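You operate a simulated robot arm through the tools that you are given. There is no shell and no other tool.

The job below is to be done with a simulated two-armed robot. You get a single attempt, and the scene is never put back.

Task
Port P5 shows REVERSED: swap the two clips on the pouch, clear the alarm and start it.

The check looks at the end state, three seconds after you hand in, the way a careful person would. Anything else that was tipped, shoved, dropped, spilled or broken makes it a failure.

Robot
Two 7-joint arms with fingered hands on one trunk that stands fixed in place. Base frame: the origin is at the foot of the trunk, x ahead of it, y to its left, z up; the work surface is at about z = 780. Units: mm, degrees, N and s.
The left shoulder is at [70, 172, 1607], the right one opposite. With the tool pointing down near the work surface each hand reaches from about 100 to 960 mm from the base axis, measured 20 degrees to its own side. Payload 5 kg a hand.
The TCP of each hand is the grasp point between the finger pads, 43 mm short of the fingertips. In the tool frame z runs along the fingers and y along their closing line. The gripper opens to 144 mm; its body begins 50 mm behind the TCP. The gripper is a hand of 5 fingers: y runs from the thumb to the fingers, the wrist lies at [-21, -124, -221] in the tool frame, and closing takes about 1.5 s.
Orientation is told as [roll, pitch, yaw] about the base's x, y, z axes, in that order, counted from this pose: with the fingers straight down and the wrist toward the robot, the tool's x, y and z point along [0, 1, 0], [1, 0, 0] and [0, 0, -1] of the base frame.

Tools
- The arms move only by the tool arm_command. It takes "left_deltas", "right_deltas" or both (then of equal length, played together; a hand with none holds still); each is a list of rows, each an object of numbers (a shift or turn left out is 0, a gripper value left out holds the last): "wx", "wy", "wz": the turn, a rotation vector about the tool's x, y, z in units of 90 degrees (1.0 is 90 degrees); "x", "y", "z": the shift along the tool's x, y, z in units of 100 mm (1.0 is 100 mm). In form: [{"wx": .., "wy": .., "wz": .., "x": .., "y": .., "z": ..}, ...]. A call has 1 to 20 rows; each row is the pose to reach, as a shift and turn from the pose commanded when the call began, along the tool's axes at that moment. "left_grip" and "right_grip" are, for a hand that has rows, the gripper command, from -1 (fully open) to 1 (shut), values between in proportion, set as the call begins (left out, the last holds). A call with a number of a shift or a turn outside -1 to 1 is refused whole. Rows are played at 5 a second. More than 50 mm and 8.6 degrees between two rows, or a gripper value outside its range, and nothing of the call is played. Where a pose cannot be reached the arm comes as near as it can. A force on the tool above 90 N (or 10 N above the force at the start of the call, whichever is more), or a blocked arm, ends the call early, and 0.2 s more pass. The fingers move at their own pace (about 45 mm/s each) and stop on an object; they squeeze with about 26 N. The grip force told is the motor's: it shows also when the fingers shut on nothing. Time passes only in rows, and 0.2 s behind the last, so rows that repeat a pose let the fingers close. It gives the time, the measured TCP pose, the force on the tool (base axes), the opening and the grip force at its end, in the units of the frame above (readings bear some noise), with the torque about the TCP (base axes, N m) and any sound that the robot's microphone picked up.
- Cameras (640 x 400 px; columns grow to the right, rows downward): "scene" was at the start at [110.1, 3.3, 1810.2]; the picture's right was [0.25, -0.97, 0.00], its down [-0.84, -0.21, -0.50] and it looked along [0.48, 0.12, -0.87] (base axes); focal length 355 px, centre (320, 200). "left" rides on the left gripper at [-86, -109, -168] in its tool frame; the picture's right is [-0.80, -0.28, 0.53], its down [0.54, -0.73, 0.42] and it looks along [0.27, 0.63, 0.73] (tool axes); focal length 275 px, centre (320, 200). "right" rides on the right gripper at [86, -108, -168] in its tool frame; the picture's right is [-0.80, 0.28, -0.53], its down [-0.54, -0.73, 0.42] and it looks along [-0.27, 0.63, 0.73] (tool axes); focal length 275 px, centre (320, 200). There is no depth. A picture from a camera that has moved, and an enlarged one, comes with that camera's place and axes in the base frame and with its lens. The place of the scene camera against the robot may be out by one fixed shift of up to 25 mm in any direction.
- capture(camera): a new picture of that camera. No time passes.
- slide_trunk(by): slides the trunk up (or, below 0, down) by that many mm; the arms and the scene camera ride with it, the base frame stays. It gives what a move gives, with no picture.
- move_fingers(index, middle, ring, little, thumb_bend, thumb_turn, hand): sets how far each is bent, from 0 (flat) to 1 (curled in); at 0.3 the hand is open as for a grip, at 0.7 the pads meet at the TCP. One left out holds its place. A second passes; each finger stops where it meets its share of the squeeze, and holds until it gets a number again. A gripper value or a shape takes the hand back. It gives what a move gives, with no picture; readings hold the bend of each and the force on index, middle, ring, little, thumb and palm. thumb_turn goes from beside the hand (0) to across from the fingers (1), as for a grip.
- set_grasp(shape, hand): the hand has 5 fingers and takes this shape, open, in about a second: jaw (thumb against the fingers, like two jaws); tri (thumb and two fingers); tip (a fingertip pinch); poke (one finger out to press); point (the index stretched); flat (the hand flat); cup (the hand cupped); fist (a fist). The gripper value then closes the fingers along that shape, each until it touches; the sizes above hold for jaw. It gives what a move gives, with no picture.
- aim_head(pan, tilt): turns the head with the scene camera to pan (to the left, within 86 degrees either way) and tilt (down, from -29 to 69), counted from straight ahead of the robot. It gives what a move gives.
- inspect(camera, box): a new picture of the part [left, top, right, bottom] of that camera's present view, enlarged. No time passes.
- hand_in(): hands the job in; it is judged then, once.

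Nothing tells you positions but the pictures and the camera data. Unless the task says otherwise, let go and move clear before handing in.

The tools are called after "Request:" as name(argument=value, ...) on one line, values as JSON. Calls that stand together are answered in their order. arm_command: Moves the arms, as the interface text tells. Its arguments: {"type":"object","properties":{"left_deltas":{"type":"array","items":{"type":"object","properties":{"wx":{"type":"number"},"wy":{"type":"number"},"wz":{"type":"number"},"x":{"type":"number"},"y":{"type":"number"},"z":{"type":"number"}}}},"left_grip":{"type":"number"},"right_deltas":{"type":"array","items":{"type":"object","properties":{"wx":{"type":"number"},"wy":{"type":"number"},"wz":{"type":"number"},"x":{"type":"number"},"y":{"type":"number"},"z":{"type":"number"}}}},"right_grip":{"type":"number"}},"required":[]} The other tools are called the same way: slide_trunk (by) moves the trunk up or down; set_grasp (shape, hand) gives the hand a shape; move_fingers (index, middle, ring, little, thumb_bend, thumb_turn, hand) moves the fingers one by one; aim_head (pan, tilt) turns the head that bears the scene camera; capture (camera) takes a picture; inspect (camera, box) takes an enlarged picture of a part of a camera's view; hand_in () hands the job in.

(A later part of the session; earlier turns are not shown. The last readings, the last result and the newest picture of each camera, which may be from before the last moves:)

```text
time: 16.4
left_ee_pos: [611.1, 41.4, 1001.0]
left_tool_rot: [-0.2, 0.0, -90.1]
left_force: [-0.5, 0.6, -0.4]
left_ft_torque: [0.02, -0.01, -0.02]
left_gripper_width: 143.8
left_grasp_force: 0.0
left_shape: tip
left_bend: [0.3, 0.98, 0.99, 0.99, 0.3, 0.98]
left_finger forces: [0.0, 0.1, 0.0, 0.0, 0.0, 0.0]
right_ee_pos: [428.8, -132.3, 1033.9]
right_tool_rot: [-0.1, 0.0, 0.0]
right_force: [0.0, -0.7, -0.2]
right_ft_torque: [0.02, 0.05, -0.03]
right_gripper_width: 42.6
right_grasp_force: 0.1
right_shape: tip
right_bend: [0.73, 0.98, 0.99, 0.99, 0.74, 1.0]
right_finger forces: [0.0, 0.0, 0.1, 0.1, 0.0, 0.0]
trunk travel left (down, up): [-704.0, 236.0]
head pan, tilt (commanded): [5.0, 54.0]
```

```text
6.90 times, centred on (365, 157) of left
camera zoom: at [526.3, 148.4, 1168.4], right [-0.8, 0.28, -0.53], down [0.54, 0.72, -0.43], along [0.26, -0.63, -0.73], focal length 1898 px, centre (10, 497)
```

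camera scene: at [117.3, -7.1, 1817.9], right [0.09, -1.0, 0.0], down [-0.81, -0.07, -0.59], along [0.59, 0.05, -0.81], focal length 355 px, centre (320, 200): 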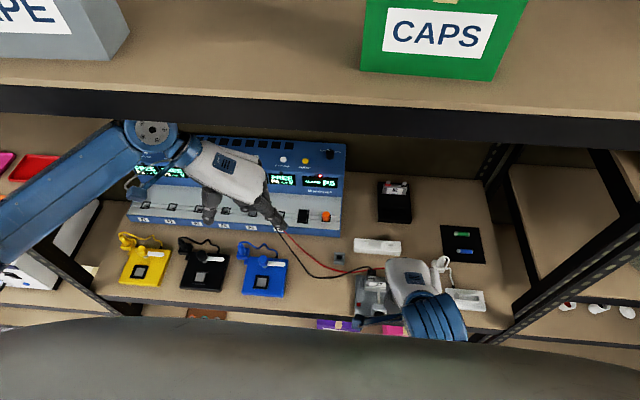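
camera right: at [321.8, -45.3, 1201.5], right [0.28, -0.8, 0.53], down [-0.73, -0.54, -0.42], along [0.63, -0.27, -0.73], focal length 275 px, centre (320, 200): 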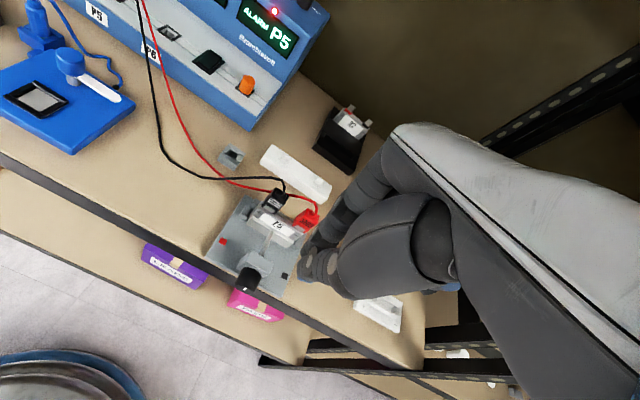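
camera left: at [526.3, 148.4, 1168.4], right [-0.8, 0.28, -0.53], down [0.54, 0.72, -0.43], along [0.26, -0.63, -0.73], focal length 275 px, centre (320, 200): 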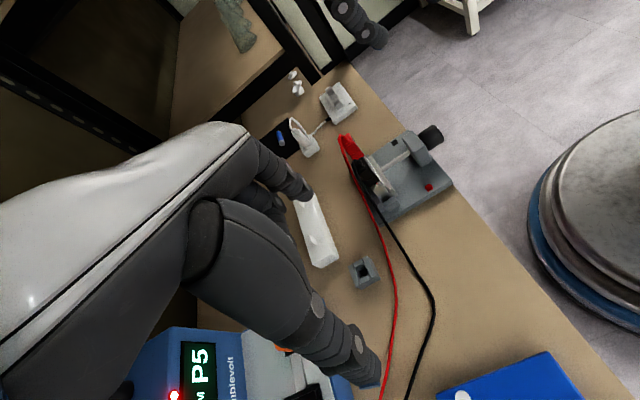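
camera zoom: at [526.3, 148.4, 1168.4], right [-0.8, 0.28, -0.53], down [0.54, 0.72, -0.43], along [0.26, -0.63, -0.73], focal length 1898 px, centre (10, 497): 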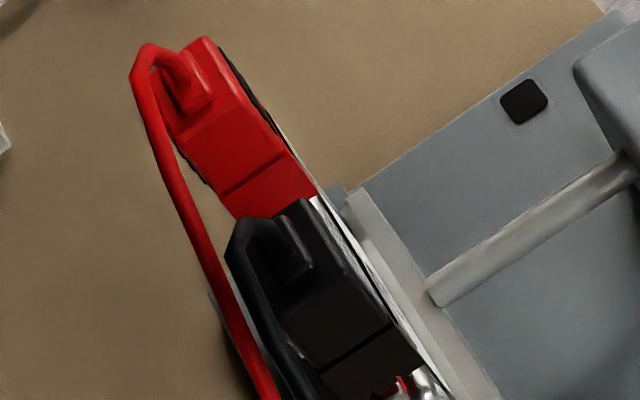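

The clips are upright boxes, about 23 mm wide, 16 mm deep, from z≈855 to 891, centred at (555, −103) black and (555, −157) red. I bring the right pinch above the red clip, still well clear, and look from the left to check finger geometry.

Request:
arm_command(right_deltas=[{"y": 0.3, "x": -0.08, "z": 0.0}, {"y": 0.6, "x": -0.16, "z": 0.1}, {"y": 0.95, "x": -0.25, "z": 0.2}], right_grip=0.17)

Request:
arm_command(right_deltas=[{"y": 0.15, "z": 0.1}, {"y": 0.3, "z": 0.24}])

Request:
capture(camera="left")

Request:
capture(camera="right")

Request:
capture(camera="scene")

```text
time: 17.2
left_ee_pos: [610.8, 40.2, 1001.5]
left_tool_rot: [-0.2, 0.0, -90.1]
left_force: [0.3, -0.1, -0.2]
left_ft_torque: [-0.01, 0.02, -0.01]
left_gripper_width: 144.0
left_grasp_force: 0.0
left_shape: tip
left_bend: [0.3, 0.98, 0.99, 0.99, 0.3, 0.98]
left_finger forces: [0.0, 0.0, 0.0, 0.0, 0.0, 0.0]
right_ee_pos: [526.0, -156.2, 1014.3]
right_tool_rot: [0.0, 0.1, 0.1]
right_force: [1.1, -1.0, -1.0]
right_ft_torque: [0.02, 0.06, 0.01]
right_gripper_width: 59.5
right_grasp_force: 0.1
right_shape: tip
right_bend: [0.73, 0.98, 0.99, 0.99, 0.72, 1.0]
right_finger forces: [0.1, 0.1, 0.0, 0.0, 0.1, 0.0]
trunk travel left (down, up): [-704.0, 236.0]
head pan, tilt (commanded): [5.0, 54.0]
```

```text
time: 17.8
left_ee_pos: [613.3, 40.2, 1000.7]
left_tool_rot: [-0.3, 0.1, -90.0]
left_force: [0.9, 0.8, -0.1]
left_ft_torque: [-0.03, 0.01, 0.03]
left_gripper_width: 144.0
left_grasp_force: 0.0
left_shape: tip
left_bend: [0.3, 0.98, 0.99, 0.99, 0.3, 0.98]
left_finger forces: [0.0, 0.1, 0.0, 0.0, 0.1, 0.0]
right_ee_pos: [555.8, -156.1, 990.0]
right_tool_rot: [0.1, 0.1, 0.1]
right_force: [0.6, 0.2, -0.1]
right_ft_torque: [0.01, 0.02, -0.02]
right_gripper_width: 59.4
right_grasp_force: 0.1
right_shape: tip
right_bend: [0.73, 0.98, 0.99, 0.99, 0.72, 1.0]
right_finger forces: [0.0, 0.0, 0.1, 0.2, 0.0, 0.0]
trunk travel left (down, up): [-704.0, 236.0]
head pan, tilt (commanded): [5.0, 54.0]
```

```text
taken
camera left: at [527.0, 148.9, 1167.8], right [-0.8, 0.28, -0.53], down [0.54, 0.72, -0.43], along [0.26, -0.63, -0.73], focal length 275 px, centre (320, 200)
```

left: 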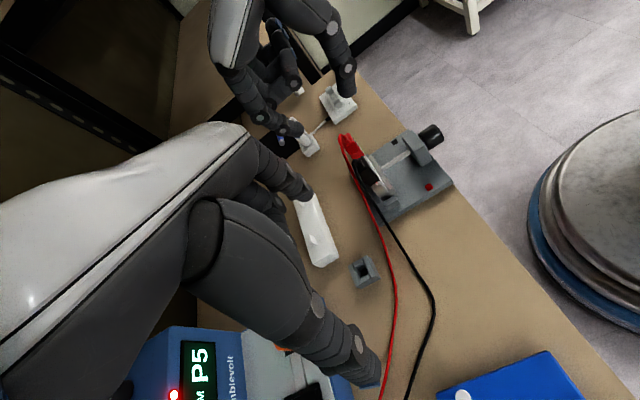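

```text
taken
camera right: at [449.0, -68.9, 1158.0], right [0.29, -0.8, 0.53], down [-0.73, -0.54, -0.42], along [0.63, -0.27, -0.73], focal length 275 px, centre (320, 200)
```

right: 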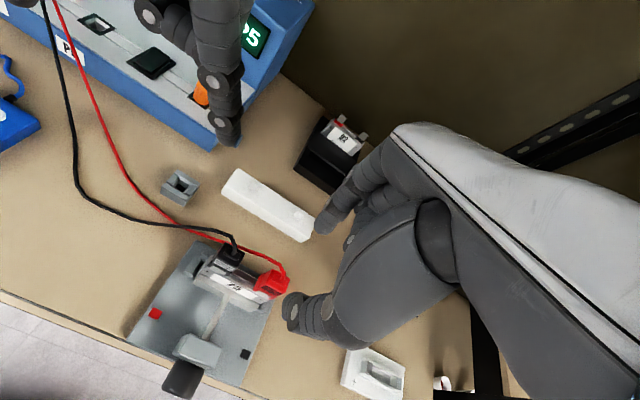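

```text
taken
camera scene: at [120.6, -6.7, 1817.6], right [0.09, -1.0, 0.0], down [-0.81, -0.07, -0.59], along [0.58, 0.05, -0.81], focal length 355 px, centre (320, 200)
```

scene: 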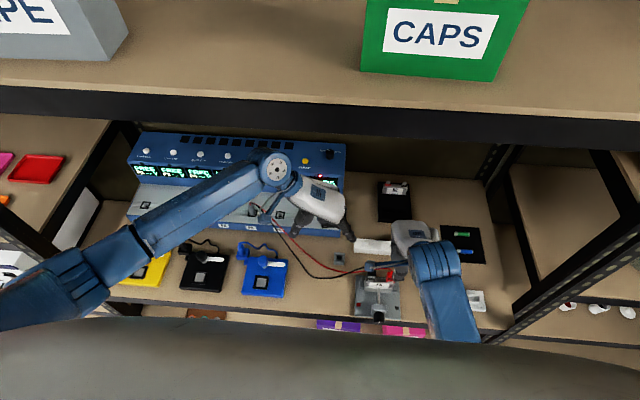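

Request:
inspect(camera="left", box=[220, 20, 400, 180])

Request:
arm_command(right_deltas=[{}, {}, {}, {}, {}], right_grip=0.7)

Request:
inspect(camera="left", box=[240, 40, 380, 165])

Request:
inspect(camera="right", box=[220, 160, 420, 340])

```text
2.50 times, centred on (310, 100) of left
camera zoom: at [527.0, 148.9, 1167.8], right [-0.8, 0.28, -0.53], down [0.54, 0.72, -0.43], along [0.26, -0.63, -0.73], focal length 688 px, centre (345, 450)
```

zoom: 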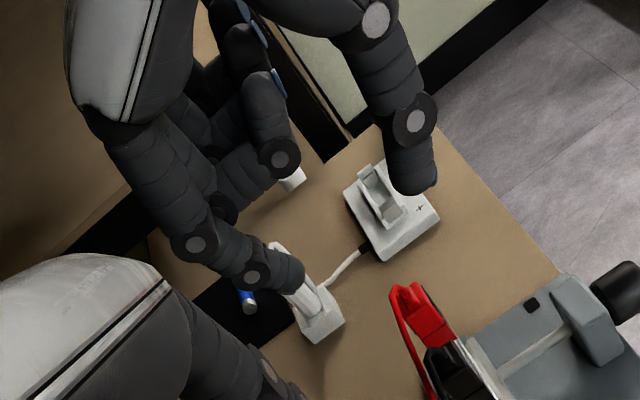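

```text
time: 19.0
left_ee_pos: [611.9, 41.0, 1000.6]
left_tool_rot: [-0.2, 0.1, -90.0]
left_force: [0.1, 0.5, 0.0]
left_ft_torque: [0.03, 0.0, 0.01]
left_gripper_width: 144.1
left_grasp_force: 0.0
left_shape: tip
left_bend: [0.3, 0.98, 0.99, 0.99, 0.3, 0.98]
left_finger forces: [0.0, 0.1, 0.1, 0.0, 0.0, 0.0]
right_ee_pos: [555.3, -156.3, 991.0]
right_tool_rot: [0.0, -0.1, 0.1]
right_force: [-0.2, 0.7, 0.0]
right_ft_torque: [-0.01, 0.0, 0.0]
right_gripper_width: 22.0
right_grasp_force: 0.1
right_shape: tip
right_bend: [0.72, 0.98, 0.99, 0.99, 0.74, 1.0]
right_finger forces: [0.0, 0.0, 0.1, 0.1, 0.0, 0.0]
trunk travel left (down, up): [-704.0, 236.0]
head pan, tilt (commanded): [5.0, 54.0]
```

```text
3.20 times, centred on (310, 102) of left
camera zoom: at [525.9, 148.8, 1168.3], right [-0.8, 0.28, -0.53], down [0.54, 0.72, -0.43], along [0.26, -0.63, -0.73], focal length 881 px, centre (352, 512)
```

zoom: 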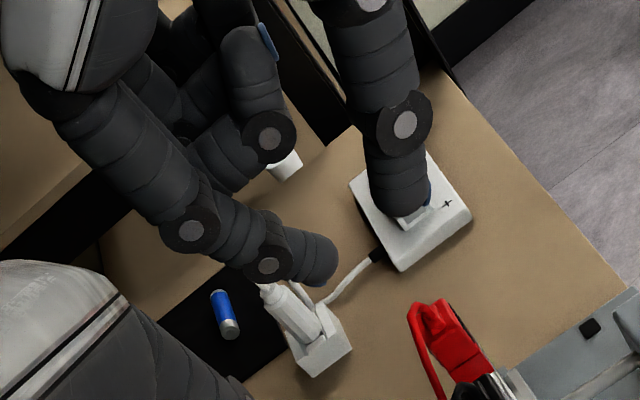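

```text
2.22 times, centred on (320, 250) of right
camera zoom: at [447.6, -68.8, 1158.5], right [0.28, -0.8, 0.53], down [-0.73, -0.54, -0.42], along [0.63, -0.27, -0.73], focal length 612 px, centre (320, 89)
```

zoom: 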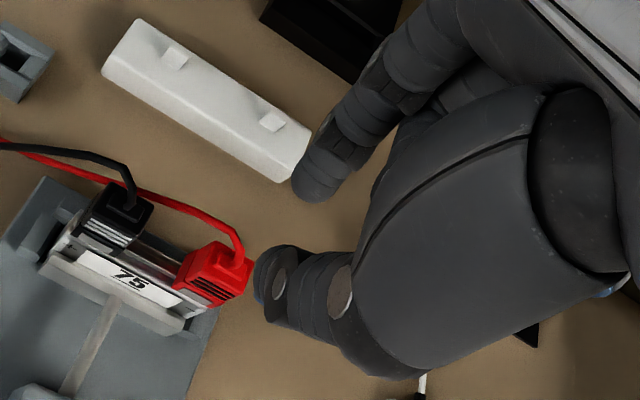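

In the pinch the fingertips meet 38 mm below the TCP, centred laterally, so to grip a clip's ridged block (z 872–891) the TCP must be at about z 920. The red wire runs behind the black clip, so I will take black first with the left hand, then move red to the left tab with the right hand, then put black on the right tab. I move the right hand aside to act as a side camera and swing the left hand back to face forward.

Request:
arm_command(right_deltas=[{"x": -0.3, "z": -0.1}, {"x": -0.6, "z": -0.2}, {"x": -1.0, "z": -0.3}])

Request:
arm_command(right_deltas=[{"wz": -0.083, "x": -0.04, "y": 0.05}, {"wz": -0.167, "x": -0.08, "y": 0.1}, {"wz": -0.25, "x": -0.12, "y": 0.15}, {"wz": -0.333, "x": -0.16, "y": 0.2}, {"wz": -0.417, "x": -0.2, "y": 0.25}, {"wz": -0.5, "x": -0.24, "y": 0.3}, {"wz": -0.583, "x": -0.28, "y": 0.35}, {"wz": -0.667, "x": -0.32, "y": 0.4}, {"wz": -0.75, "x": -0.36, "y": 0.45}, {"wz": -0.833, "x": -0.4, "y": 0.5}, {"wz": -0.917, "x": -0.44, "y": 0.53}, {"wz": -1.0, "x": -0.45, "y": 0.55}])

Request:
capture(camera="right")

Request:
capture(camera="scene")

```text
time: 19.8
left_ee_pos: [610.6, 39.8, 1000.8]
left_tool_rot: [-0.2, -0.1, -90.0]
left_force: [0.9, -0.2, -0.6]
left_ft_torque: [0.04, 0.0, -0.02]
left_gripper_width: 144.0
left_grasp_force: 0.0
left_shape: tip
left_bend: [0.3, 0.98, 0.99, 0.99, 0.3, 0.98]
left_finger forces: [0.0, 0.0, 0.0, 0.0, 0.0, 0.0]
right_ee_pos: [554.9, -255.2, 1021.5]
right_tool_rot: [0.1, 0.1, 0.1]
right_force: [-0.9, -0.4, 0.0]
right_ft_torque: [0.01, -0.01, 0.01]
right_gripper_width: 22.1
right_grasp_force: 0.0
right_shape: tip
right_bend: [0.72, 0.98, 0.99, 0.99, 0.74, 1.0]
right_finger forces: [0.1, 0.0, 0.0, 0.0, 0.0, 0.1]
trunk travel left (down, up): [-704.0, 236.0]
head pan, tilt (commanded): [5.0, 54.0]
```

```text
time: 22.6
left_ee_pos: [604.1, 54.3, 1011.6]
left_tool_rot: [0.9, -0.6, -89.6]
left_force: [-0.1, -1.2, 1.5]
left_ft_torque: [0.11, 0.01, -0.01]
left_gripper_width: 144.1
left_grasp_force: 0.0
left_shape: tip
left_bend: [0.3, 0.98, 0.99, 0.99, 0.3, 0.98]
left_finger forces: [0.0, 0.0, 0.0, 0.0, 0.0, 0.1]
right_ee_pos: [592.9, -272.9, 1021.4]
right_tool_rot: [0.3, 0.0, 91.8]
right_force: [-0.5, 0.7, 1.6]
right_ft_torque: [-0.03, 0.01, -0.02]
right_gripper_width: 21.8
right_grasp_force: 0.0
right_shape: tip
right_bend: [0.72, 0.98, 0.99, 0.99, 0.74, 1.0]
right_finger forces: [0.0, 0.0, 0.0, 0.0, 0.1, 0.0]
trunk travel left (down, up): [-704.0, 236.0]
head pan, tilt (commanded): [5.0, 54.0]
stopped in row 12 (right hand): the arm was blocked; the commanded pose is now the measured one
```

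```text
taken
camera right: at [510.5, -382.9, 1189.6], right [0.79, 0.31, 0.53], down [0.56, -0.71, -0.43], along [0.24, 0.64, -0.73], focal length 275 px, centre (320, 200)
```

right: 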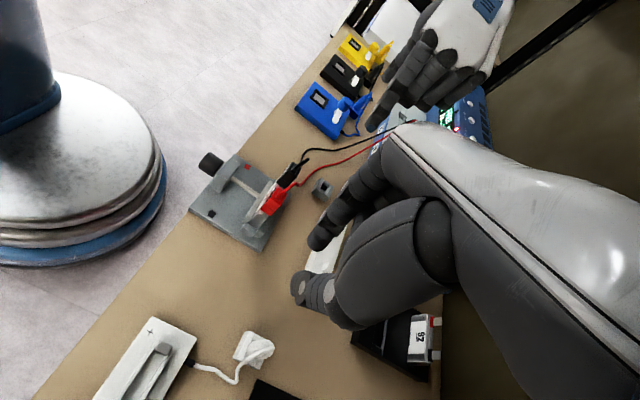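

```text
taken
camera scene: at [93.8, 7.7, 1820.4], right [0.09, -1.0, 0.01], down [-0.8, -0.08, -0.6], along [0.6, 0.04, -0.8], focal length 355 px, centre (320, 200)
```

scene: 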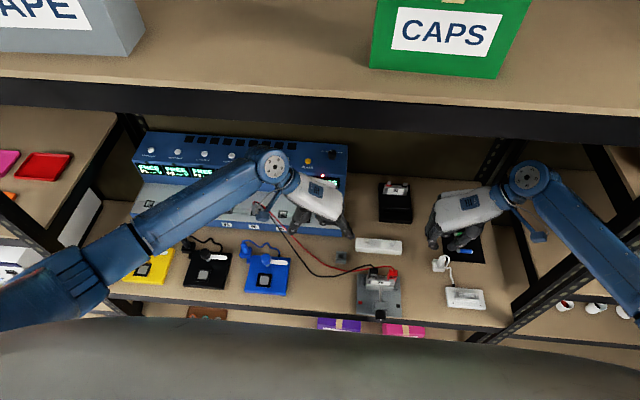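

The right arm met something (likely the rack upright on the right) at the end of its turn. I back it off to the left and unwind the yaw to relieve it.

Request:
arm_command(right_deltas=[{"y": 0.1, "wz": 0.05}, {"y": 0.2, "wz": 0.1}, {"y": 0.3, "wz": 0.18}, {"y": 0.4, "wz": 0.26}, {"y": 0.4, "wz": 0.34}, {"y": 0.4, "wz": 0.42}, {"y": 0.4, "wz": 0.5}])

Request:
capture(camera="scene")

Request:
capture(camera="right")

```text
time: 24.2
left_ee_pos: [613.6, 41.8, 1002.5]
left_tool_rot: [0.0, 0.1, -89.9]
left_force: [-0.1, -0.4, 0.2]
left_ft_torque: [0.03, -0.02, 0.0]
left_gripper_width: 144.2
left_grasp_force: 0.2
left_shape: tip
left_bend: [0.3, 0.98, 0.99, 0.99, 0.3, 0.97]
left_finger forces: [0.1, 0.0, 0.0, 0.0, 0.0, 0.0]
right_ee_pos: [605.0, -254.2, 1015.4]
right_tool_rot: [0.6, 0.3, 45.7]
right_force: [-0.1, 0.2, 0.3]
right_ft_torque: [0.03, -0.01, 0.0]
right_gripper_width: 21.6
right_grasp_force: 0.0
right_shape: tip
right_bend: [0.72, 0.98, 0.99, 0.99, 0.74, 1.0]
right_finger forces: [0.0, 0.1, 0.0, 0.1, 0.1, 0.0]
trunk travel left (down, up): [-704.0, 236.0]
head pan, tilt (commanded): [5.0, 54.0]
```

```text
taken
camera scene: at [116.3, -8.6, 1817.9], right [0.09, -1.0, 0.0], down [-0.81, -0.07, -0.59], along [0.59, 0.05, -0.81], focal length 355 px, centre (320, 200)
```

scene: 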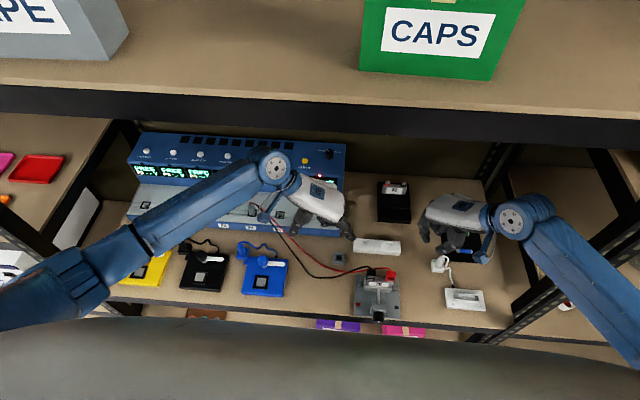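

```text
taken
camera right: at [469.8, -271.7, 1184.0], right [0.77, -0.35, 0.53], down [-0.12, -0.9, -0.43], along [0.62, 0.27, -0.74], focal length 275 px, centre (320, 200)
```

right: 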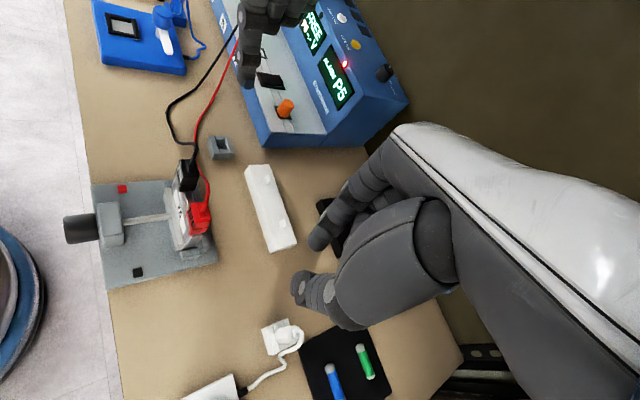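

Nothing moved, and this right-hand pose gives a good side view of the clips. Now I turn the left hand back to face forward, up and left of the vise.

Request:
arm_command(left_deltas=[{"wz": -0.083, "x": -0.08, "z": -0.05}, {"wz": -0.167, "x": -0.16, "z": -0.1}, {"wz": -0.25, "x": -0.24, "z": -0.15}, {"wz": -0.333, "x": -0.32, "z": -0.2}, {"wz": -0.417, "x": -0.4, "z": -0.25}, {"wz": -0.5, "x": -0.48, "z": -0.3}, {"wz": -0.583, "x": -0.56, "z": -0.35}, {"wz": -0.667, "x": -0.64, "z": -0.35}, {"wz": -0.75, "x": -0.7, "z": -0.35}, {"wz": -0.833, "x": -0.7, "z": -0.35}, {"wz": -0.917, "x": -0.7, "z": -0.35}, {"wz": -1.0, "x": -0.7, "z": -0.35}], left_grip=0.35)

Request:
capture(camera="scene")

Request:
inspect(camera="right", box=[80, 120, 280, 300])

```text
time: 26.8
left_ee_pos: [544.0, 44.1, 1037.1]
left_tool_rot: [0.0, 0.1, 0.4]
left_force: [-0.7, 0.2, 0.8]
left_ft_torque: [0.01, 0.02, 0.01]
left_gripper_width: 47.6
left_grasp_force: 0.0
left_shape: tip
left_bend: [0.73, 0.98, 0.99, 0.99, 0.74, 1.0]
left_finger forces: [0.0, 0.0, 0.0, 0.1, 0.0, 0.0]
right_ee_pos: [605.8, -252.8, 1014.9]
right_tool_rot: [0.7, 0.2, 45.9]
right_force: [-0.3, 0.0, 0.4]
right_ft_torque: [0.01, -0.01, -0.01]
right_gripper_width: 21.6
right_grasp_force: 0.0
right_shape: tip
right_bend: [0.72, 0.98, 0.99, 0.99, 0.74, 1.0]
right_finger forces: [0.0, 0.1, 0.0, 0.0, 0.0, 0.0]
trunk travel left (down, up): [-704.0, 236.0]
head pan, tilt (commanded): [5.0, 54.0]
```

```text
taken
camera scene: at [117.7, -8.6, 1817.8], right [0.09, -1.0, 0.0], down [-0.81, -0.07, -0.59], along [0.59, 0.05, -0.81], focal length 355 px, centre (320, 200)
```

scene: 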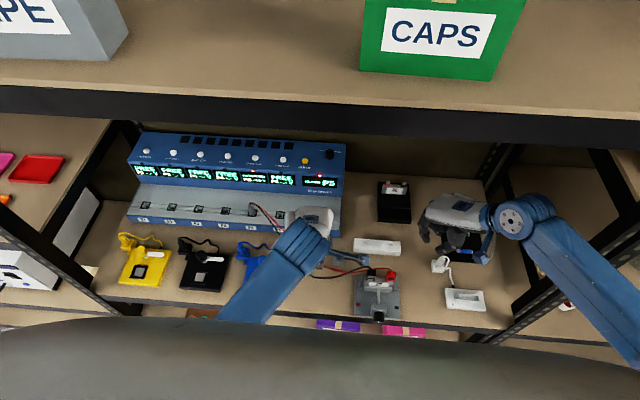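

```text
2.22 times, centred on (180, 210) of right
camera zoom: at [470.7, -271.3, 1183.4], right [0.77, -0.35, 0.52], down [-0.12, -0.9, -0.43], along [0.62, 0.27, -0.74], focal length 612 px, centre (631, 178)
```

zoom: 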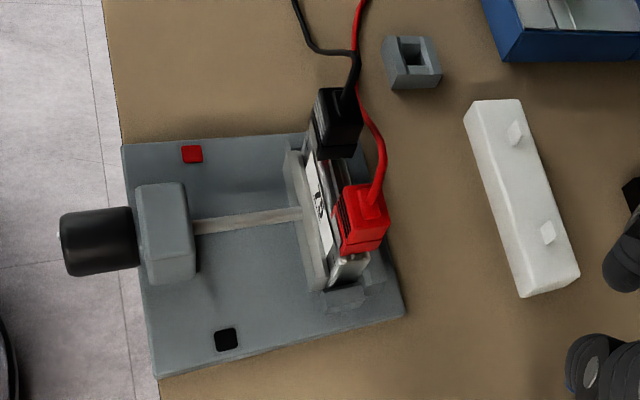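

Request:
arm_command(left_deltas=[{"x": -0.25, "y": 0.03, "z": 0.05}, {"x": -0.5, "y": 0.06, "z": 0.15}, {"x": -0.75, "y": 0.08, "z": 0.25}])

Request:
arm_command(left_deltas=[{"x": -0.25, "y": 0.01, "z": 0.1}, {"x": -0.5, "y": 0.02, "z": 0.2}, {"x": -0.7, "y": 0.03, "z": 0.3}])

Request:
capture(camera="right")

Request:
capture(camera="left")

Request:
capture(camera="scene")

```text
time: 27.6
left_ee_pos: [551.6, -33.3, 1012.9]
left_tool_rot: [0.0, 0.1, 0.3]
left_force: [0.8, 0.0, -0.6]
left_ft_torque: [0.01, 0.02, 0.0]
left_gripper_width: 47.5
left_grasp_force: 0.1
left_shape: tip
left_bend: [0.73, 0.98, 0.99, 0.99, 0.74, 1.0]
left_finger forces: [0.0, 0.0, 0.0, 0.0, 0.1, 0.0]
right_ee_pos: [607.3, -251.9, 1015.3]
right_tool_rot: [0.7, 0.3, 45.9]
right_force: [0.3, -0.3, 0.0]
right_ft_torque: [0.0, 0.0, -0.01]
right_gripper_width: 21.7
right_grasp_force: 0.1
right_shape: tip
right_bend: [0.72, 0.98, 0.99, 0.99, 0.74, 1.0]
right_finger forces: [0.0, 0.0, 0.0, 0.0, 0.0, 0.0]
trunk travel left (down, up): [-704.0, 236.0]
head pan, tilt (commanded): [5.0, 54.0]
```

```text
time: 28.6
left_ee_pos: [556.3, -69.9, 966.2]
left_tool_rot: [3.0, -0.1, 0.2]
left_force: [-0.1, 0.2, -0.2]
left_ft_torque: [0.0, -0.01, -0.03]
left_gripper_width: 47.9
left_grasp_force: 0.0
left_shape: tip
left_bend: [0.73, 0.98, 0.99, 0.99, 0.74, 1.0]
left_finger forces: [0.0, 0.0, 0.1, 0.1, 0.0, 0.1]
right_ee_pos: [607.6, -252.0, 1014.2]
right_tool_rot: [0.5, 0.2, 45.9]
right_force: [0.3, -0.9, 0.4]
right_ft_torque: [-0.01, 0.0, -0.02]
right_gripper_width: 21.6
right_grasp_force: 0.1
right_shape: tip
right_bend: [0.72, 0.98, 0.99, 0.99, 0.74, 1.0]
right_finger forces: [0.0, 0.0, 0.0, 0.1, 0.0, 0.0]
trunk travel left (down, up): [-704.0, 236.0]
head pan, tilt (commanded): [5.0, 54.0]
stopped in row 3 (left hand): the arm was blocked; the commanded pose is now the measured one
```

```text
taken
camera right: at [471.2, -269.7, 1183.7], right [0.77, -0.35, 0.52], down [-0.12, -0.9, -0.42], along [0.62, 0.27, -0.74], focal length 275 px, centre (320, 200)
```

right: 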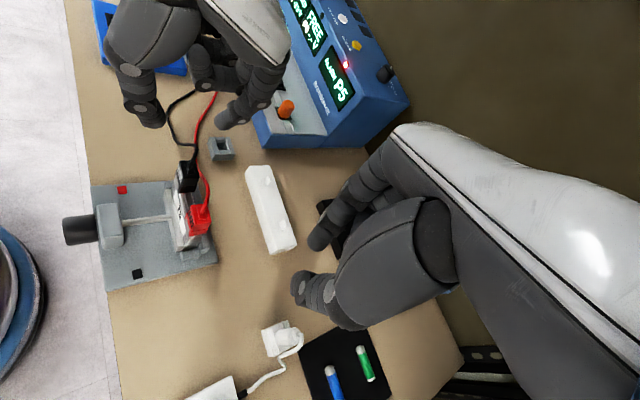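

```text
taken
camera left: at [448.4, -165.6, 1127.4], right [-0.28, -0.77, -0.57], down [-0.73, 0.56, -0.4], along [0.63, 0.31, -0.72], focal length 275 px, centre (320, 200)
```

left: 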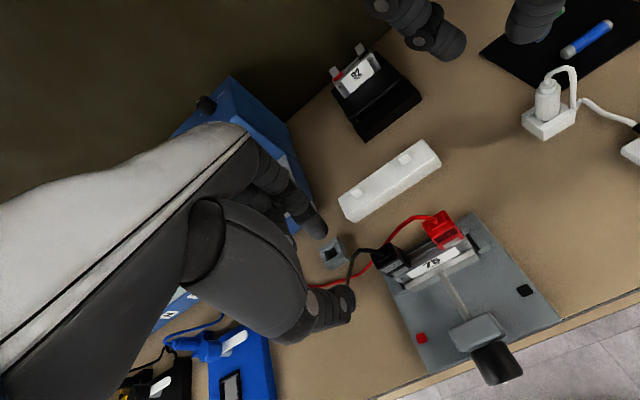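

```text
taken
camera scene: at [118.3, -6.3, 1817.8], right [0.09, -1.0, 0.0], down [-0.81, -0.07, -0.59], along [0.59, 0.05, -0.81], focal length 355 px, centre (320, 200)
```

scene: 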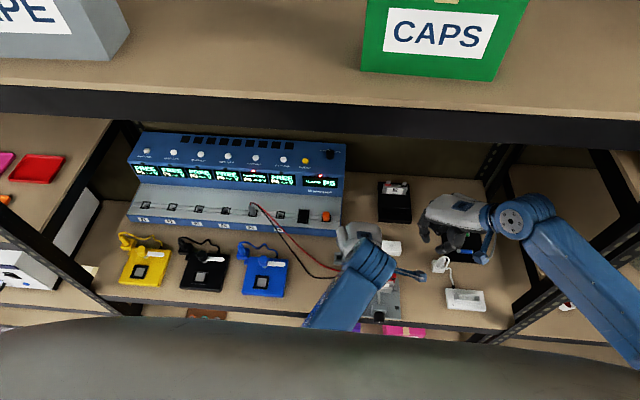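

The left arm is blocked when reaching this far across at this orientation, so I'll do the clip work with the right hand and use the white bar's fin as a parking place. I check the bar closely with the left camera now.

Request:
inspect(camera="left", box=[325, 125, 455, 235])

Request:
inspect(camera="right", box=[230, 150, 310, 260])

Request:
inspect(camera="left", box=[360, 200, 500, 300])

```text
3.64 times, centred on (390, 180) of left
camera zoom: at [448.4, -165.6, 1127.4], right [-0.28, -0.77, -0.57], down [-0.73, 0.56, -0.4], along [0.63, 0.31, -0.72], focal length 1001 px, centre (66, 273)
```

zoom: 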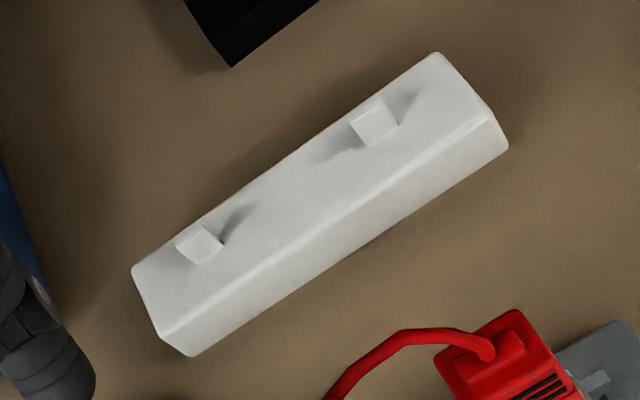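

```text
3.64 times, centred on (270, 205) of right
camera zoom: at [471.2, -269.7, 1183.7], right [0.77, -0.35, 0.52], down [-0.12, -0.9, -0.42], along [0.62, 0.27, -0.74], focal length 1001 px, centre (502, 182)
```

zoom: 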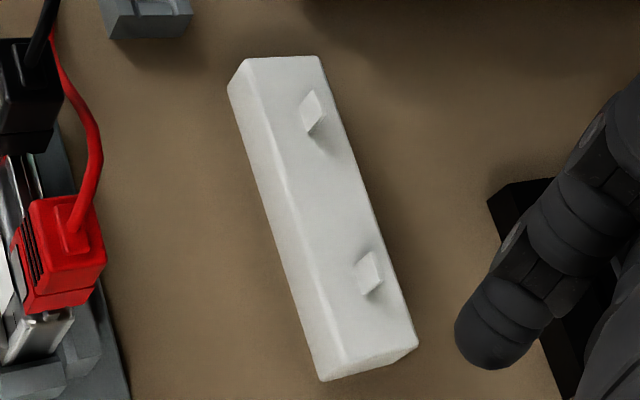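

```text
4.00 times, centred on (430, 250) of left
camera zoom: at [448.4, -165.6, 1127.4], right [-0.28, -0.77, -0.57], down [-0.73, 0.56, -0.4], along [0.63, 0.31, -0.72], focal length 1101 px, centre (-120, 0)
```

zoom: 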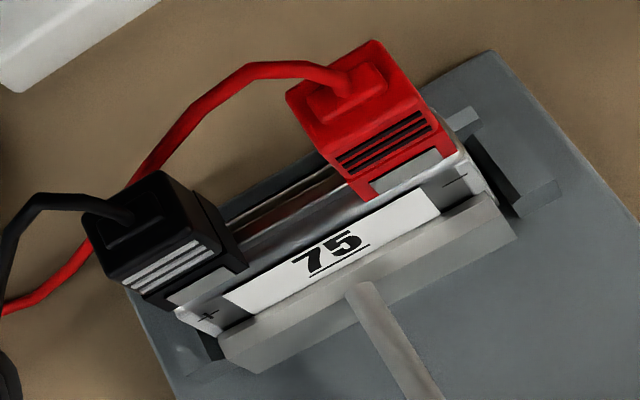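

The fins are thin upright plates at about (687, −92) and (687, −171), z≈826, parallel to the pouch tabs, so a clip can park there. I retract the left hand and set it up again as the left-side observer, a bit further left.

Request:
arm_command(left_deltas=[{"x": 0.2, "z": -0.2, "wy": -0.011}, {"x": 0.4, "z": -0.4, "wy": -0.022}, {"x": 0.7, "z": -0.6, "wy": -0.033}, {"x": 1.0, "z": -0.6, "wy": -0.033}])

Request:
arm_command(left_deltas=[{"wz": 0.083, "x": 0.08, "y": 0.05}, {"wz": 0.167, "x": 0.16, "y": 0.1}, {"wz": 0.25, "x": 0.24, "y": 0.15}, {"wz": 0.333, "x": 0.32, "y": 0.2}, {"wz": 0.417, "x": 0.4, "y": 0.25}, {"wz": 0.5, "x": 0.48, "y": 0.3}, {"wz": 0.583, "x": 0.55, "y": 0.35}, {"wz": 0.667, "x": 0.6, "y": 0.4}, {"wz": 0.75, "x": 0.6, "y": 0.45}, {"wz": 0.833, "x": 0.6, "y": 0.5}, {"wz": 0.917, "x": 0.6, "y": 0.5}, {"wz": 1.0, "x": 0.6, "y": 0.5}])

Request:
capture(camera="left")

Request:
capture(camera="scene")

```text
time: 29.6
left_ee_pos: [554.4, 22.2, 1032.3]
left_tool_rot: [-0.4, 0.0, 0.1]
left_force: [0.6, 0.8, 0.0]
left_ft_torque: [-0.04, 0.0, -0.03]
left_gripper_width: 47.4
left_grasp_force: 0.0
left_shape: tip
left_bend: [0.73, 0.98, 0.99, 0.99, 0.74, 1.0]
left_finger forces: [0.1, 0.1, 0.1, 0.1, 0.0, 0.0]
right_ee_pos: [606.6, -251.3, 1015.0]
right_tool_rot: [0.5, 0.2, 45.9]
right_force: [0.9, 0.7, 0.1]
right_ft_torque: [-0.03, -0.04, 0.02]
right_gripper_width: 21.7
right_grasp_force: 0.0
right_shape: tip
right_bend: [0.72, 0.98, 0.99, 0.99, 0.74, 1.0]
right_finger forces: [0.0, 0.0, 0.1, 0.0, 0.1, 0.0]
trunk travel left (down, up): [-704.0, 236.0]
head pan, tilt (commanded): [5.0, 54.0]
```

```text
time: 32.2
left_ee_pos: [606.0, 84.7, 1030.5]
left_tool_rot: [0.1, -0.2, -90.0]
left_force: [-0.3, -0.5, 0.4]
left_ft_torque: [0.01, -0.06, 0.03]
left_gripper_width: 47.6
left_grasp_force: 0.0
left_shape: tip
left_bend: [0.73, 0.98, 0.99, 0.99, 0.74, 1.0]
left_finger forces: [0.1, 0.1, 0.0, 0.0, 0.0, 0.0]
right_ee_pos: [607.4, -252.0, 1013.0]
right_tool_rot: [0.7, 0.3, 45.8]
right_force: [0.7, -0.4, -0.4]
right_ft_torque: [0.0, 0.0, 0.01]
right_gripper_width: 21.7
right_grasp_force: 0.0
right_shape: tip
right_bend: [0.72, 0.98, 0.99, 0.99, 0.74, 1.0]
right_finger forces: [0.1, 0.0, 0.2, 0.1, 0.0, 0.1]
trunk travel left (down, up): [-704.0, 236.0]
head pan, tilt (commanded): [5.0, 54.0]
```

```text
taken
camera left: at [519.9, 192.5, 1197.1], right [-0.8, 0.28, -0.54], down [0.54, 0.73, -0.43], along [0.27, -0.63, -0.73], focal length 275 px, centre (320, 200)
```

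left: 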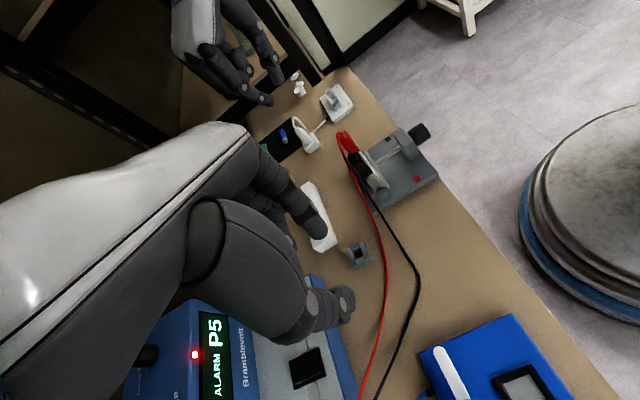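

```text
taken
camera scene: at [119.3, -7.1, 1817.7], right [0.09, -1.0, 0.0], down [-0.81, -0.07, -0.59], along [0.58, 0.05, -0.81], focal length 355 px, centre (320, 200)
```

scene: 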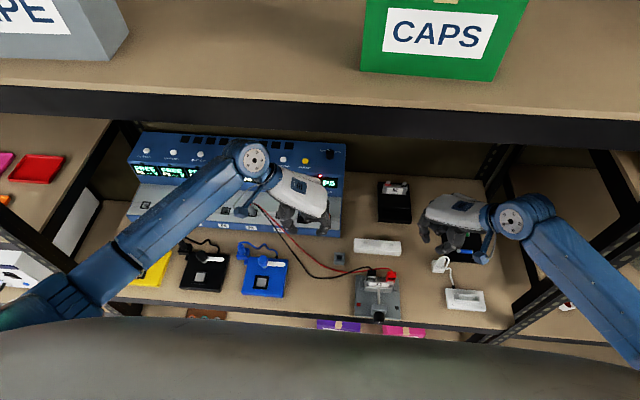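

Left observer is in place and the view is clear. Now I bring the right hand back to facing forward, then above the black clip.

Request:
arm_command(right_deltas=[{"wz": 0.085, "x": 0.13, "y": -0.01, "wy": -0.001}, {"wz": 0.17, "x": 0.26, "y": -0.02, "wy": -0.002}, {"wz": 0.255, "x": 0.39, "y": -0.03, "wy": -0.003}, {"wz": 0.34, "x": 0.52, "y": -0.04, "wy": -0.004}, {"wz": 0.425, "x": 0.65, "y": -0.05, "wy": -0.005}, {"wz": 0.509, "x": 0.78, "y": -0.06, "wy": -0.006}], right_grip=0.4)

Request:
arm_command(right_deltas=[{"x": 0.3}, {"x": 0.6}, {"x": 0.9}])

Request:
capture(camera="scene")

Request:
capture(camera="right")

```text
time: 33.6
left_ee_pos: [605.3, 86.4, 1031.9]
left_tool_rot: [0.1, -0.2, -89.8]
left_force: [-0.8, 0.2, 0.0]
left_ft_torque: [-0.04, -0.02, 0.01]
left_gripper_width: 47.6
left_grasp_force: 0.1
left_shape: tip
left_bend: [0.73, 0.98, 0.99, 0.99, 0.74, 1.0]
left_finger forces: [0.0, 0.0, 0.0, 0.0, 0.1, 0.1]
right_ee_pos: [546.1, -201.3, 1013.5]
right_tool_rot: [-0.4, 0.3, -0.1]
right_force: [0.5, 0.3, 0.0]
right_ft_torque: [0.01, 0.01, 0.04]
right_gripper_width: 43.1
right_grasp_force: 0.1
right_shape: tip
right_bend: [0.73, 0.98, 0.99, 0.99, 0.74, 1.0]
right_finger forces: [0.0, 0.0, 0.0, 0.1, 0.1, 0.0]
trunk travel left (down, up): [-704.0, 236.0]
head pan, tilt (commanded): [5.0, 54.0]
```

```text
time: 34.4
left_ee_pos: [606.3, 85.2, 1030.3]
left_tool_rot: [0.1, -0.3, -89.9]
left_force: [0.2, 0.1, 0.5]
left_ft_torque: [0.0, 0.04, -0.02]
left_gripper_width: 47.4
left_grasp_force: 0.0
left_shape: tip
left_bend: [0.73, 0.98, 0.99, 0.99, 0.74, 1.0]
left_finger forces: [0.0, 0.0, 0.0, 0.0, 0.1, 0.0]
right_ee_pos: [547.3, -112.4, 1014.4]
right_tool_rot: [-0.4, 0.4, 0.1]
right_force: [-0.6, 0.7, -0.1]
right_ft_torque: [-0.01, 0.02, 0.0]
right_gripper_width: 42.5
right_grasp_force: 0.1
right_shape: tip
right_bend: [0.73, 0.98, 0.99, 0.99, 0.74, 1.0]
right_finger forces: [0.1, 0.0, 0.0, 0.0, 0.0, 0.0]
trunk travel left (down, up): [-704.0, 236.0]
head pan, tilt (commanded): [5.0, 54.0]
```

```text
taken
camera scene: at [118.5, -5.5, 1817.8], right [0.09, -1.0, 0.0], down [-0.81, -0.07, -0.59], along [0.59, 0.05, -0.81], focal length 355 px, centre (320, 200)
```

scene: 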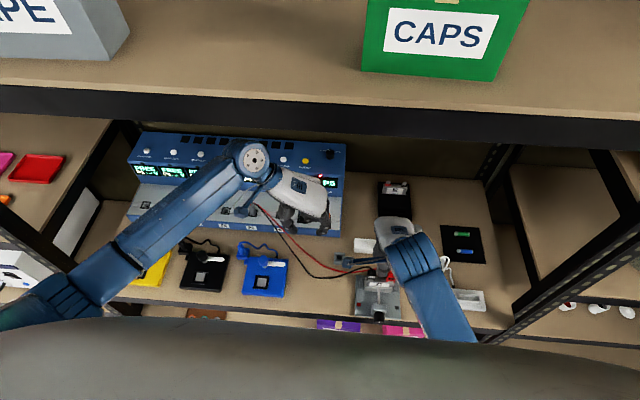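

```text
taken
camera right: at [439.5, -24.1, 1182.4], right [0.29, -0.79, 0.54], down [-0.73, -0.55, -0.41], along [0.62, -0.27, -0.73], focal length 275 px, centre (320, 200)
```

right: 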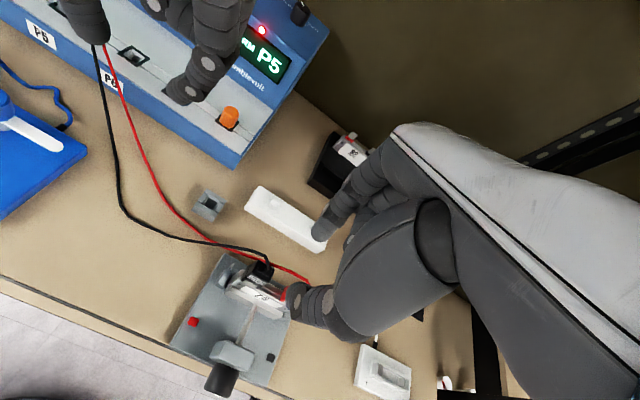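

Request:
arm_command(right_deltas=[{"x": 0.04, "y": 0.03, "z": 0.16, "wx": -0.004, "wy": 0.0044}, {"x": 0.08, "y": 0.06, "z": 0.32, "wx": -0.004, "wy": 0.0044}, {"x": 0.11, "y": 0.08, "z": 0.48, "wx": -0.004, "wy": 0.0044}])

Request:
inspect(camera="left", box=[270, 60, 430, 200])

Request:
inspect(camera="right", box=[200, 160, 400, 340])

```text
time: 35.2
left_ee_pos: [605.5, 85.1, 1031.3]
left_tool_rot: [0.1, -0.2, -89.8]
left_force: [-0.7, 0.1, 0.1]
left_ft_torque: [0.01, 0.01, 0.0]
left_gripper_width: 47.6
left_grasp_force: 0.1
left_shape: tip
left_bend: [0.73, 0.98, 0.99, 0.99, 0.74, 1.0]
left_finger forces: [0.0, 0.1, 0.0, 0.0, 0.1, 0.0]
right_ee_pos: [553.6, -102.2, 966.6]
right_tool_rot: [0.1, 0.0, 0.1]
right_force: [-0.5, 0.3, 0.0]
right_ft_torque: [-0.01, 0.02, 0.0]
right_gripper_width: 42.9
right_grasp_force: 0.2
right_shape: tip
right_bend: [0.73, 0.98, 0.99, 0.99, 0.74, 1.0]
right_finger forces: [0.0, 0.0, 0.0, 0.0, 0.0, 0.1]
trunk travel left (down, up): [-704.0, 236.0]
head pan, tilt (commanded): [5.0, 54.0]
```

```text
2.86 times, centred on (350, 130) of left
camera zoom: at [519.5, 192.4, 1197.4], right [-0.8, 0.28, -0.54], down [0.54, 0.73, -0.42], along [0.27, -0.63, -0.73], focal length 786 px, centre (234, 400)
```

zoom: 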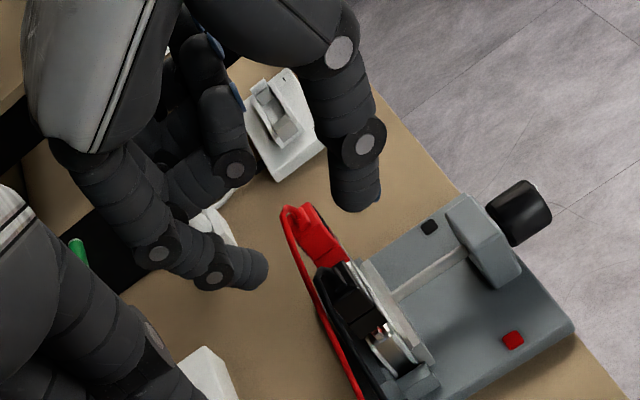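

```text
2.22 times, centred on (300, 250) of right
camera zoom: at [445.1, -15.0, 1134.7], right [0.29, -0.8, 0.53], down [-0.73, -0.54, -0.42], along [0.63, -0.27, -0.73], focal length 612 px, centre (364, 89)
```

zoom: 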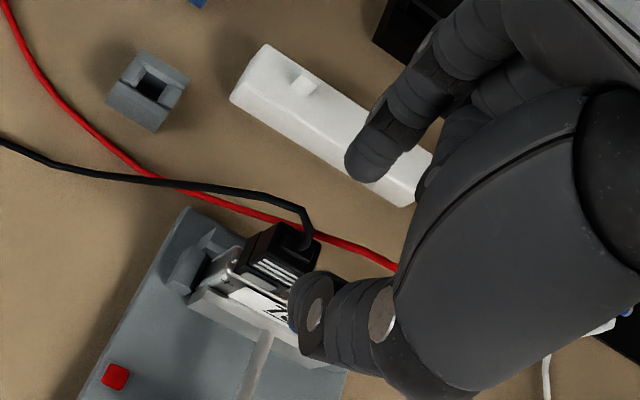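

Alignment looks good in both views. I descend around the black clip in small steps.

Request:
arm_command(right_deltas=[{"y": 0.01, "z": 0.08}, {"y": 0.01, "z": 0.16}, {"y": 0.01, "z": 0.24}, {"y": 0.01, "z": 0.3}])

Request:
inspect(camera="left", box=[290, 80, 430, 200])

Request:
inspect(camera="right", box=[240, 160, 400, 320])

```text
time: 36.2
left_ee_pos: [606.1, 84.3, 1031.5]
left_tool_rot: [0.1, -0.2, -89.9]
left_force: [0.3, -0.2, -0.1]
left_ft_torque: [-0.03, 0.01, 0.01]
left_gripper_width: 47.4
left_grasp_force: 0.0
left_shape: tip
left_bend: [0.73, 0.98, 0.99, 0.99, 0.74, 1.0]
left_finger forces: [0.0, 0.1, 0.0, 0.1, 0.0, 0.2]
right_ee_pos: [553.9, -100.7, 936.0]
right_tool_rot: [0.1, 0.1, 0.2]
right_force: [0.2, -0.3, -0.1]
right_ft_torque: [0.03, -0.02, -0.02]
right_gripper_width: 42.8
right_grasp_force: 0.1
right_shape: tip
right_bend: [0.73, 0.98, 0.99, 0.99, 0.74, 1.0]
right_finger forces: [0.0, 0.0, 0.0, 0.1, 0.0, 0.1]
trunk travel left (down, up): [-704.0, 236.0]
head pan, tilt (commanded): [5.0, 54.0]
```

```text
3.33 times, centred on (360, 140) of left
camera zoom: at [519.4, 192.6, 1197.5], right [-0.8, 0.28, -0.54], down [0.54, 0.73, -0.43], along [0.27, -0.63, -0.73], focal length 918 px, centre (187, 400)
```

zoom: 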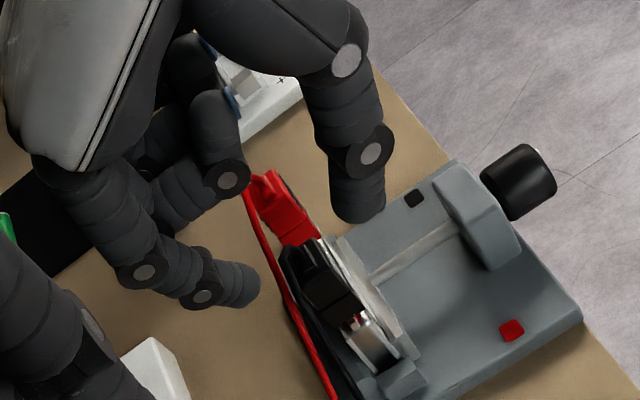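

```text
2.50 times, centred on (320, 240) of right
camera zoom: at [445.2, -14.3, 1104.2], right [0.29, -0.8, 0.53], down [-0.72, -0.54, -0.42], along [0.63, -0.27, -0.73], focal length 688 px, centre (320, 100)
```

zoom: 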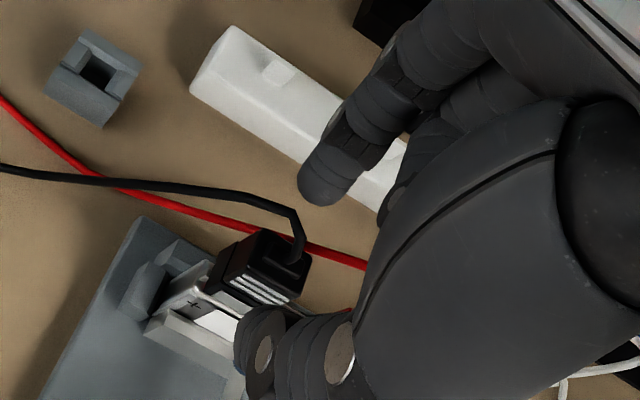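

Request:
arm_command(right_deltas=[{"z": 0.05, "y": 0.01}, {"z": 0.1, "y": 0.01}, {"z": 0.14, "y": 0.01}])

Request:
inspect(camera="left", box=[310, 100, 420, 190])

Request:
inspect(camera="right", box=[260, 170, 380, 290])

```text
time: 37.0
left_ee_pos: [605.9, 85.6, 1030.4]
left_tool_rot: [0.0, -0.2, -89.7]
left_force: [-0.6, 0.7, 0.2]
left_ft_torque: [-0.01, 0.0, -0.01]
left_gripper_width: 47.5
left_grasp_force: 0.0
left_shape: tip
left_bend: [0.73, 0.98, 0.99, 0.99, 0.74, 1.0]
left_finger forces: [0.1, 0.0, 0.0, 0.0, 0.0, 0.1]
right_ee_pos: [555.8, -100.2, 922.5]
right_tool_rot: [0.1, 0.0, 0.0]
right_force: [-0.4, 0.4, -0.2]
right_ft_torque: [-0.01, -0.03, 0.0]
right_gripper_width: 42.8
right_grasp_force: 0.1
right_shape: tip
right_bend: [0.73, 0.98, 0.99, 0.99, 0.74, 1.0]
right_finger forces: [0.0, 0.1, 0.1, 0.0, 0.0, 0.1]
trunk travel left (down, up): [-704.0, 236.0]
head pan, tilt (commanded): [5.0, 54.0]
```

```text
4.44 times, centred on (365, 145) of left
camera zoom: at [519.3, 192.5, 1197.5], right [-0.8, 0.28, -0.54], down [0.54, 0.73, -0.43], along [0.27, -0.63, -0.73], focal length 1224 px, centre (120, 444)
```

zoom: 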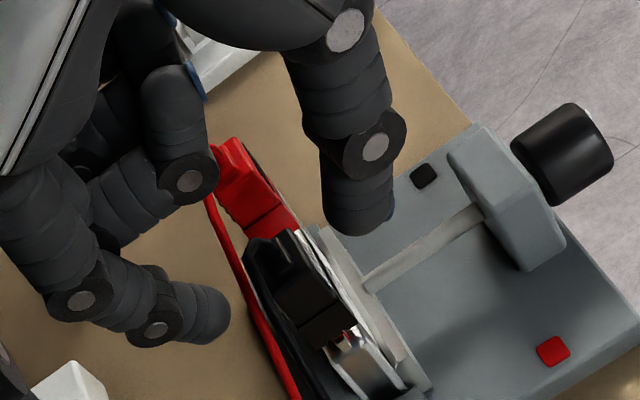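

```text
3.33 times, centred on (320, 230) of right
camera zoom: at [447.6, -14.7, 1090.8], right [0.29, -0.8, 0.53], down [-0.73, -0.54, -0.42], along [0.63, -0.27, -0.73], focal length 918 px, centre (320, 100)
```

zoom: 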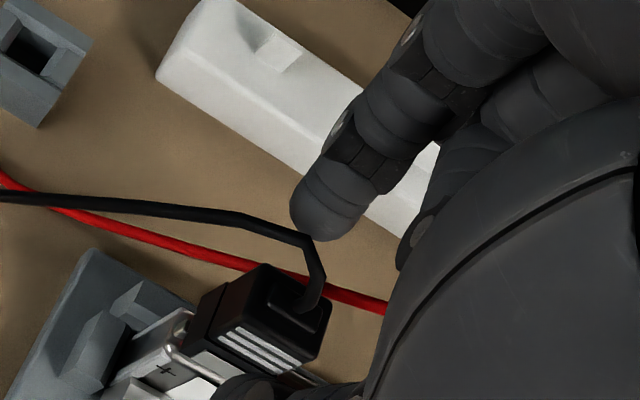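

Fingers straddle the black clip correctly. I close the pinch.

Request:
arm_command(right_deltas=[{}, {}, {}, {}, {}, {}], right_grip=1.0)

Request:
inspect(camera="left", box=[310, 100, 420, 190])

Request:
inspect(camera="right", box=[260, 170, 380, 290])

```text
time: 38.4
left_ee_pos: [605.4, 83.1, 1030.6]
left_tool_rot: [0.0, -0.2, -89.8]
left_force: [0.3, 0.2, -0.2]
left_ft_torque: [-0.03, 0.04, -0.02]
left_gripper_width: 47.4
left_grasp_force: 0.1
left_shape: tip
left_bend: [0.73, 0.98, 0.99, 0.99, 0.74, 1.0]
left_finger forces: [0.1, 0.0, 0.0, 0.0, 0.1, 0.0]
right_ee_pos: [555.2, -100.5, 921.9]
right_tool_rot: [0.1, 0.1, 0.2]
right_force: [0.0, -0.1, 0.0]
right_ft_torque: [-0.03, -0.03, 0.0]
right_gripper_width: 12.3
right_grasp_force: 26.2
right_shape: tip
right_bend: [0.71, 1.0, 1.0, 1.0, 0.73, 1.0]
right_finger forces: [21.8, 0.0, 0.0, 0.0, 21.2, 0.0]
trunk travel left (down, up): [-704.0, 236.0]
head pan, tilt (commanded): [5.0, 54.0]
```

```text
4.44 times, centred on (365, 145) of left
camera zoom: at [519.3, 192.5, 1197.5], right [-0.8, 0.28, -0.54], down [0.54, 0.73, -0.42], along [0.27, -0.63, -0.73], focal length 1224 px, centre (120, 444)
```

zoom: 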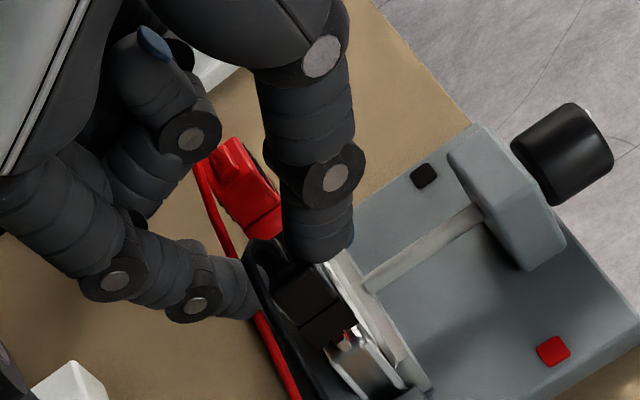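

```text
3.33 times, centred on (320, 230) of right
camera zoom: at [447.6, -14.7, 1090.8], right [0.29, -0.8, 0.53], down [-0.73, -0.54, -0.42], along [0.63, -0.27, -0.73], focal length 918 px, centre (320, 100)
```

zoom: 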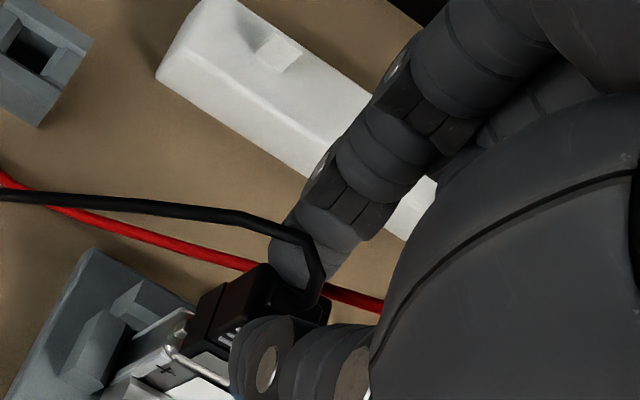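

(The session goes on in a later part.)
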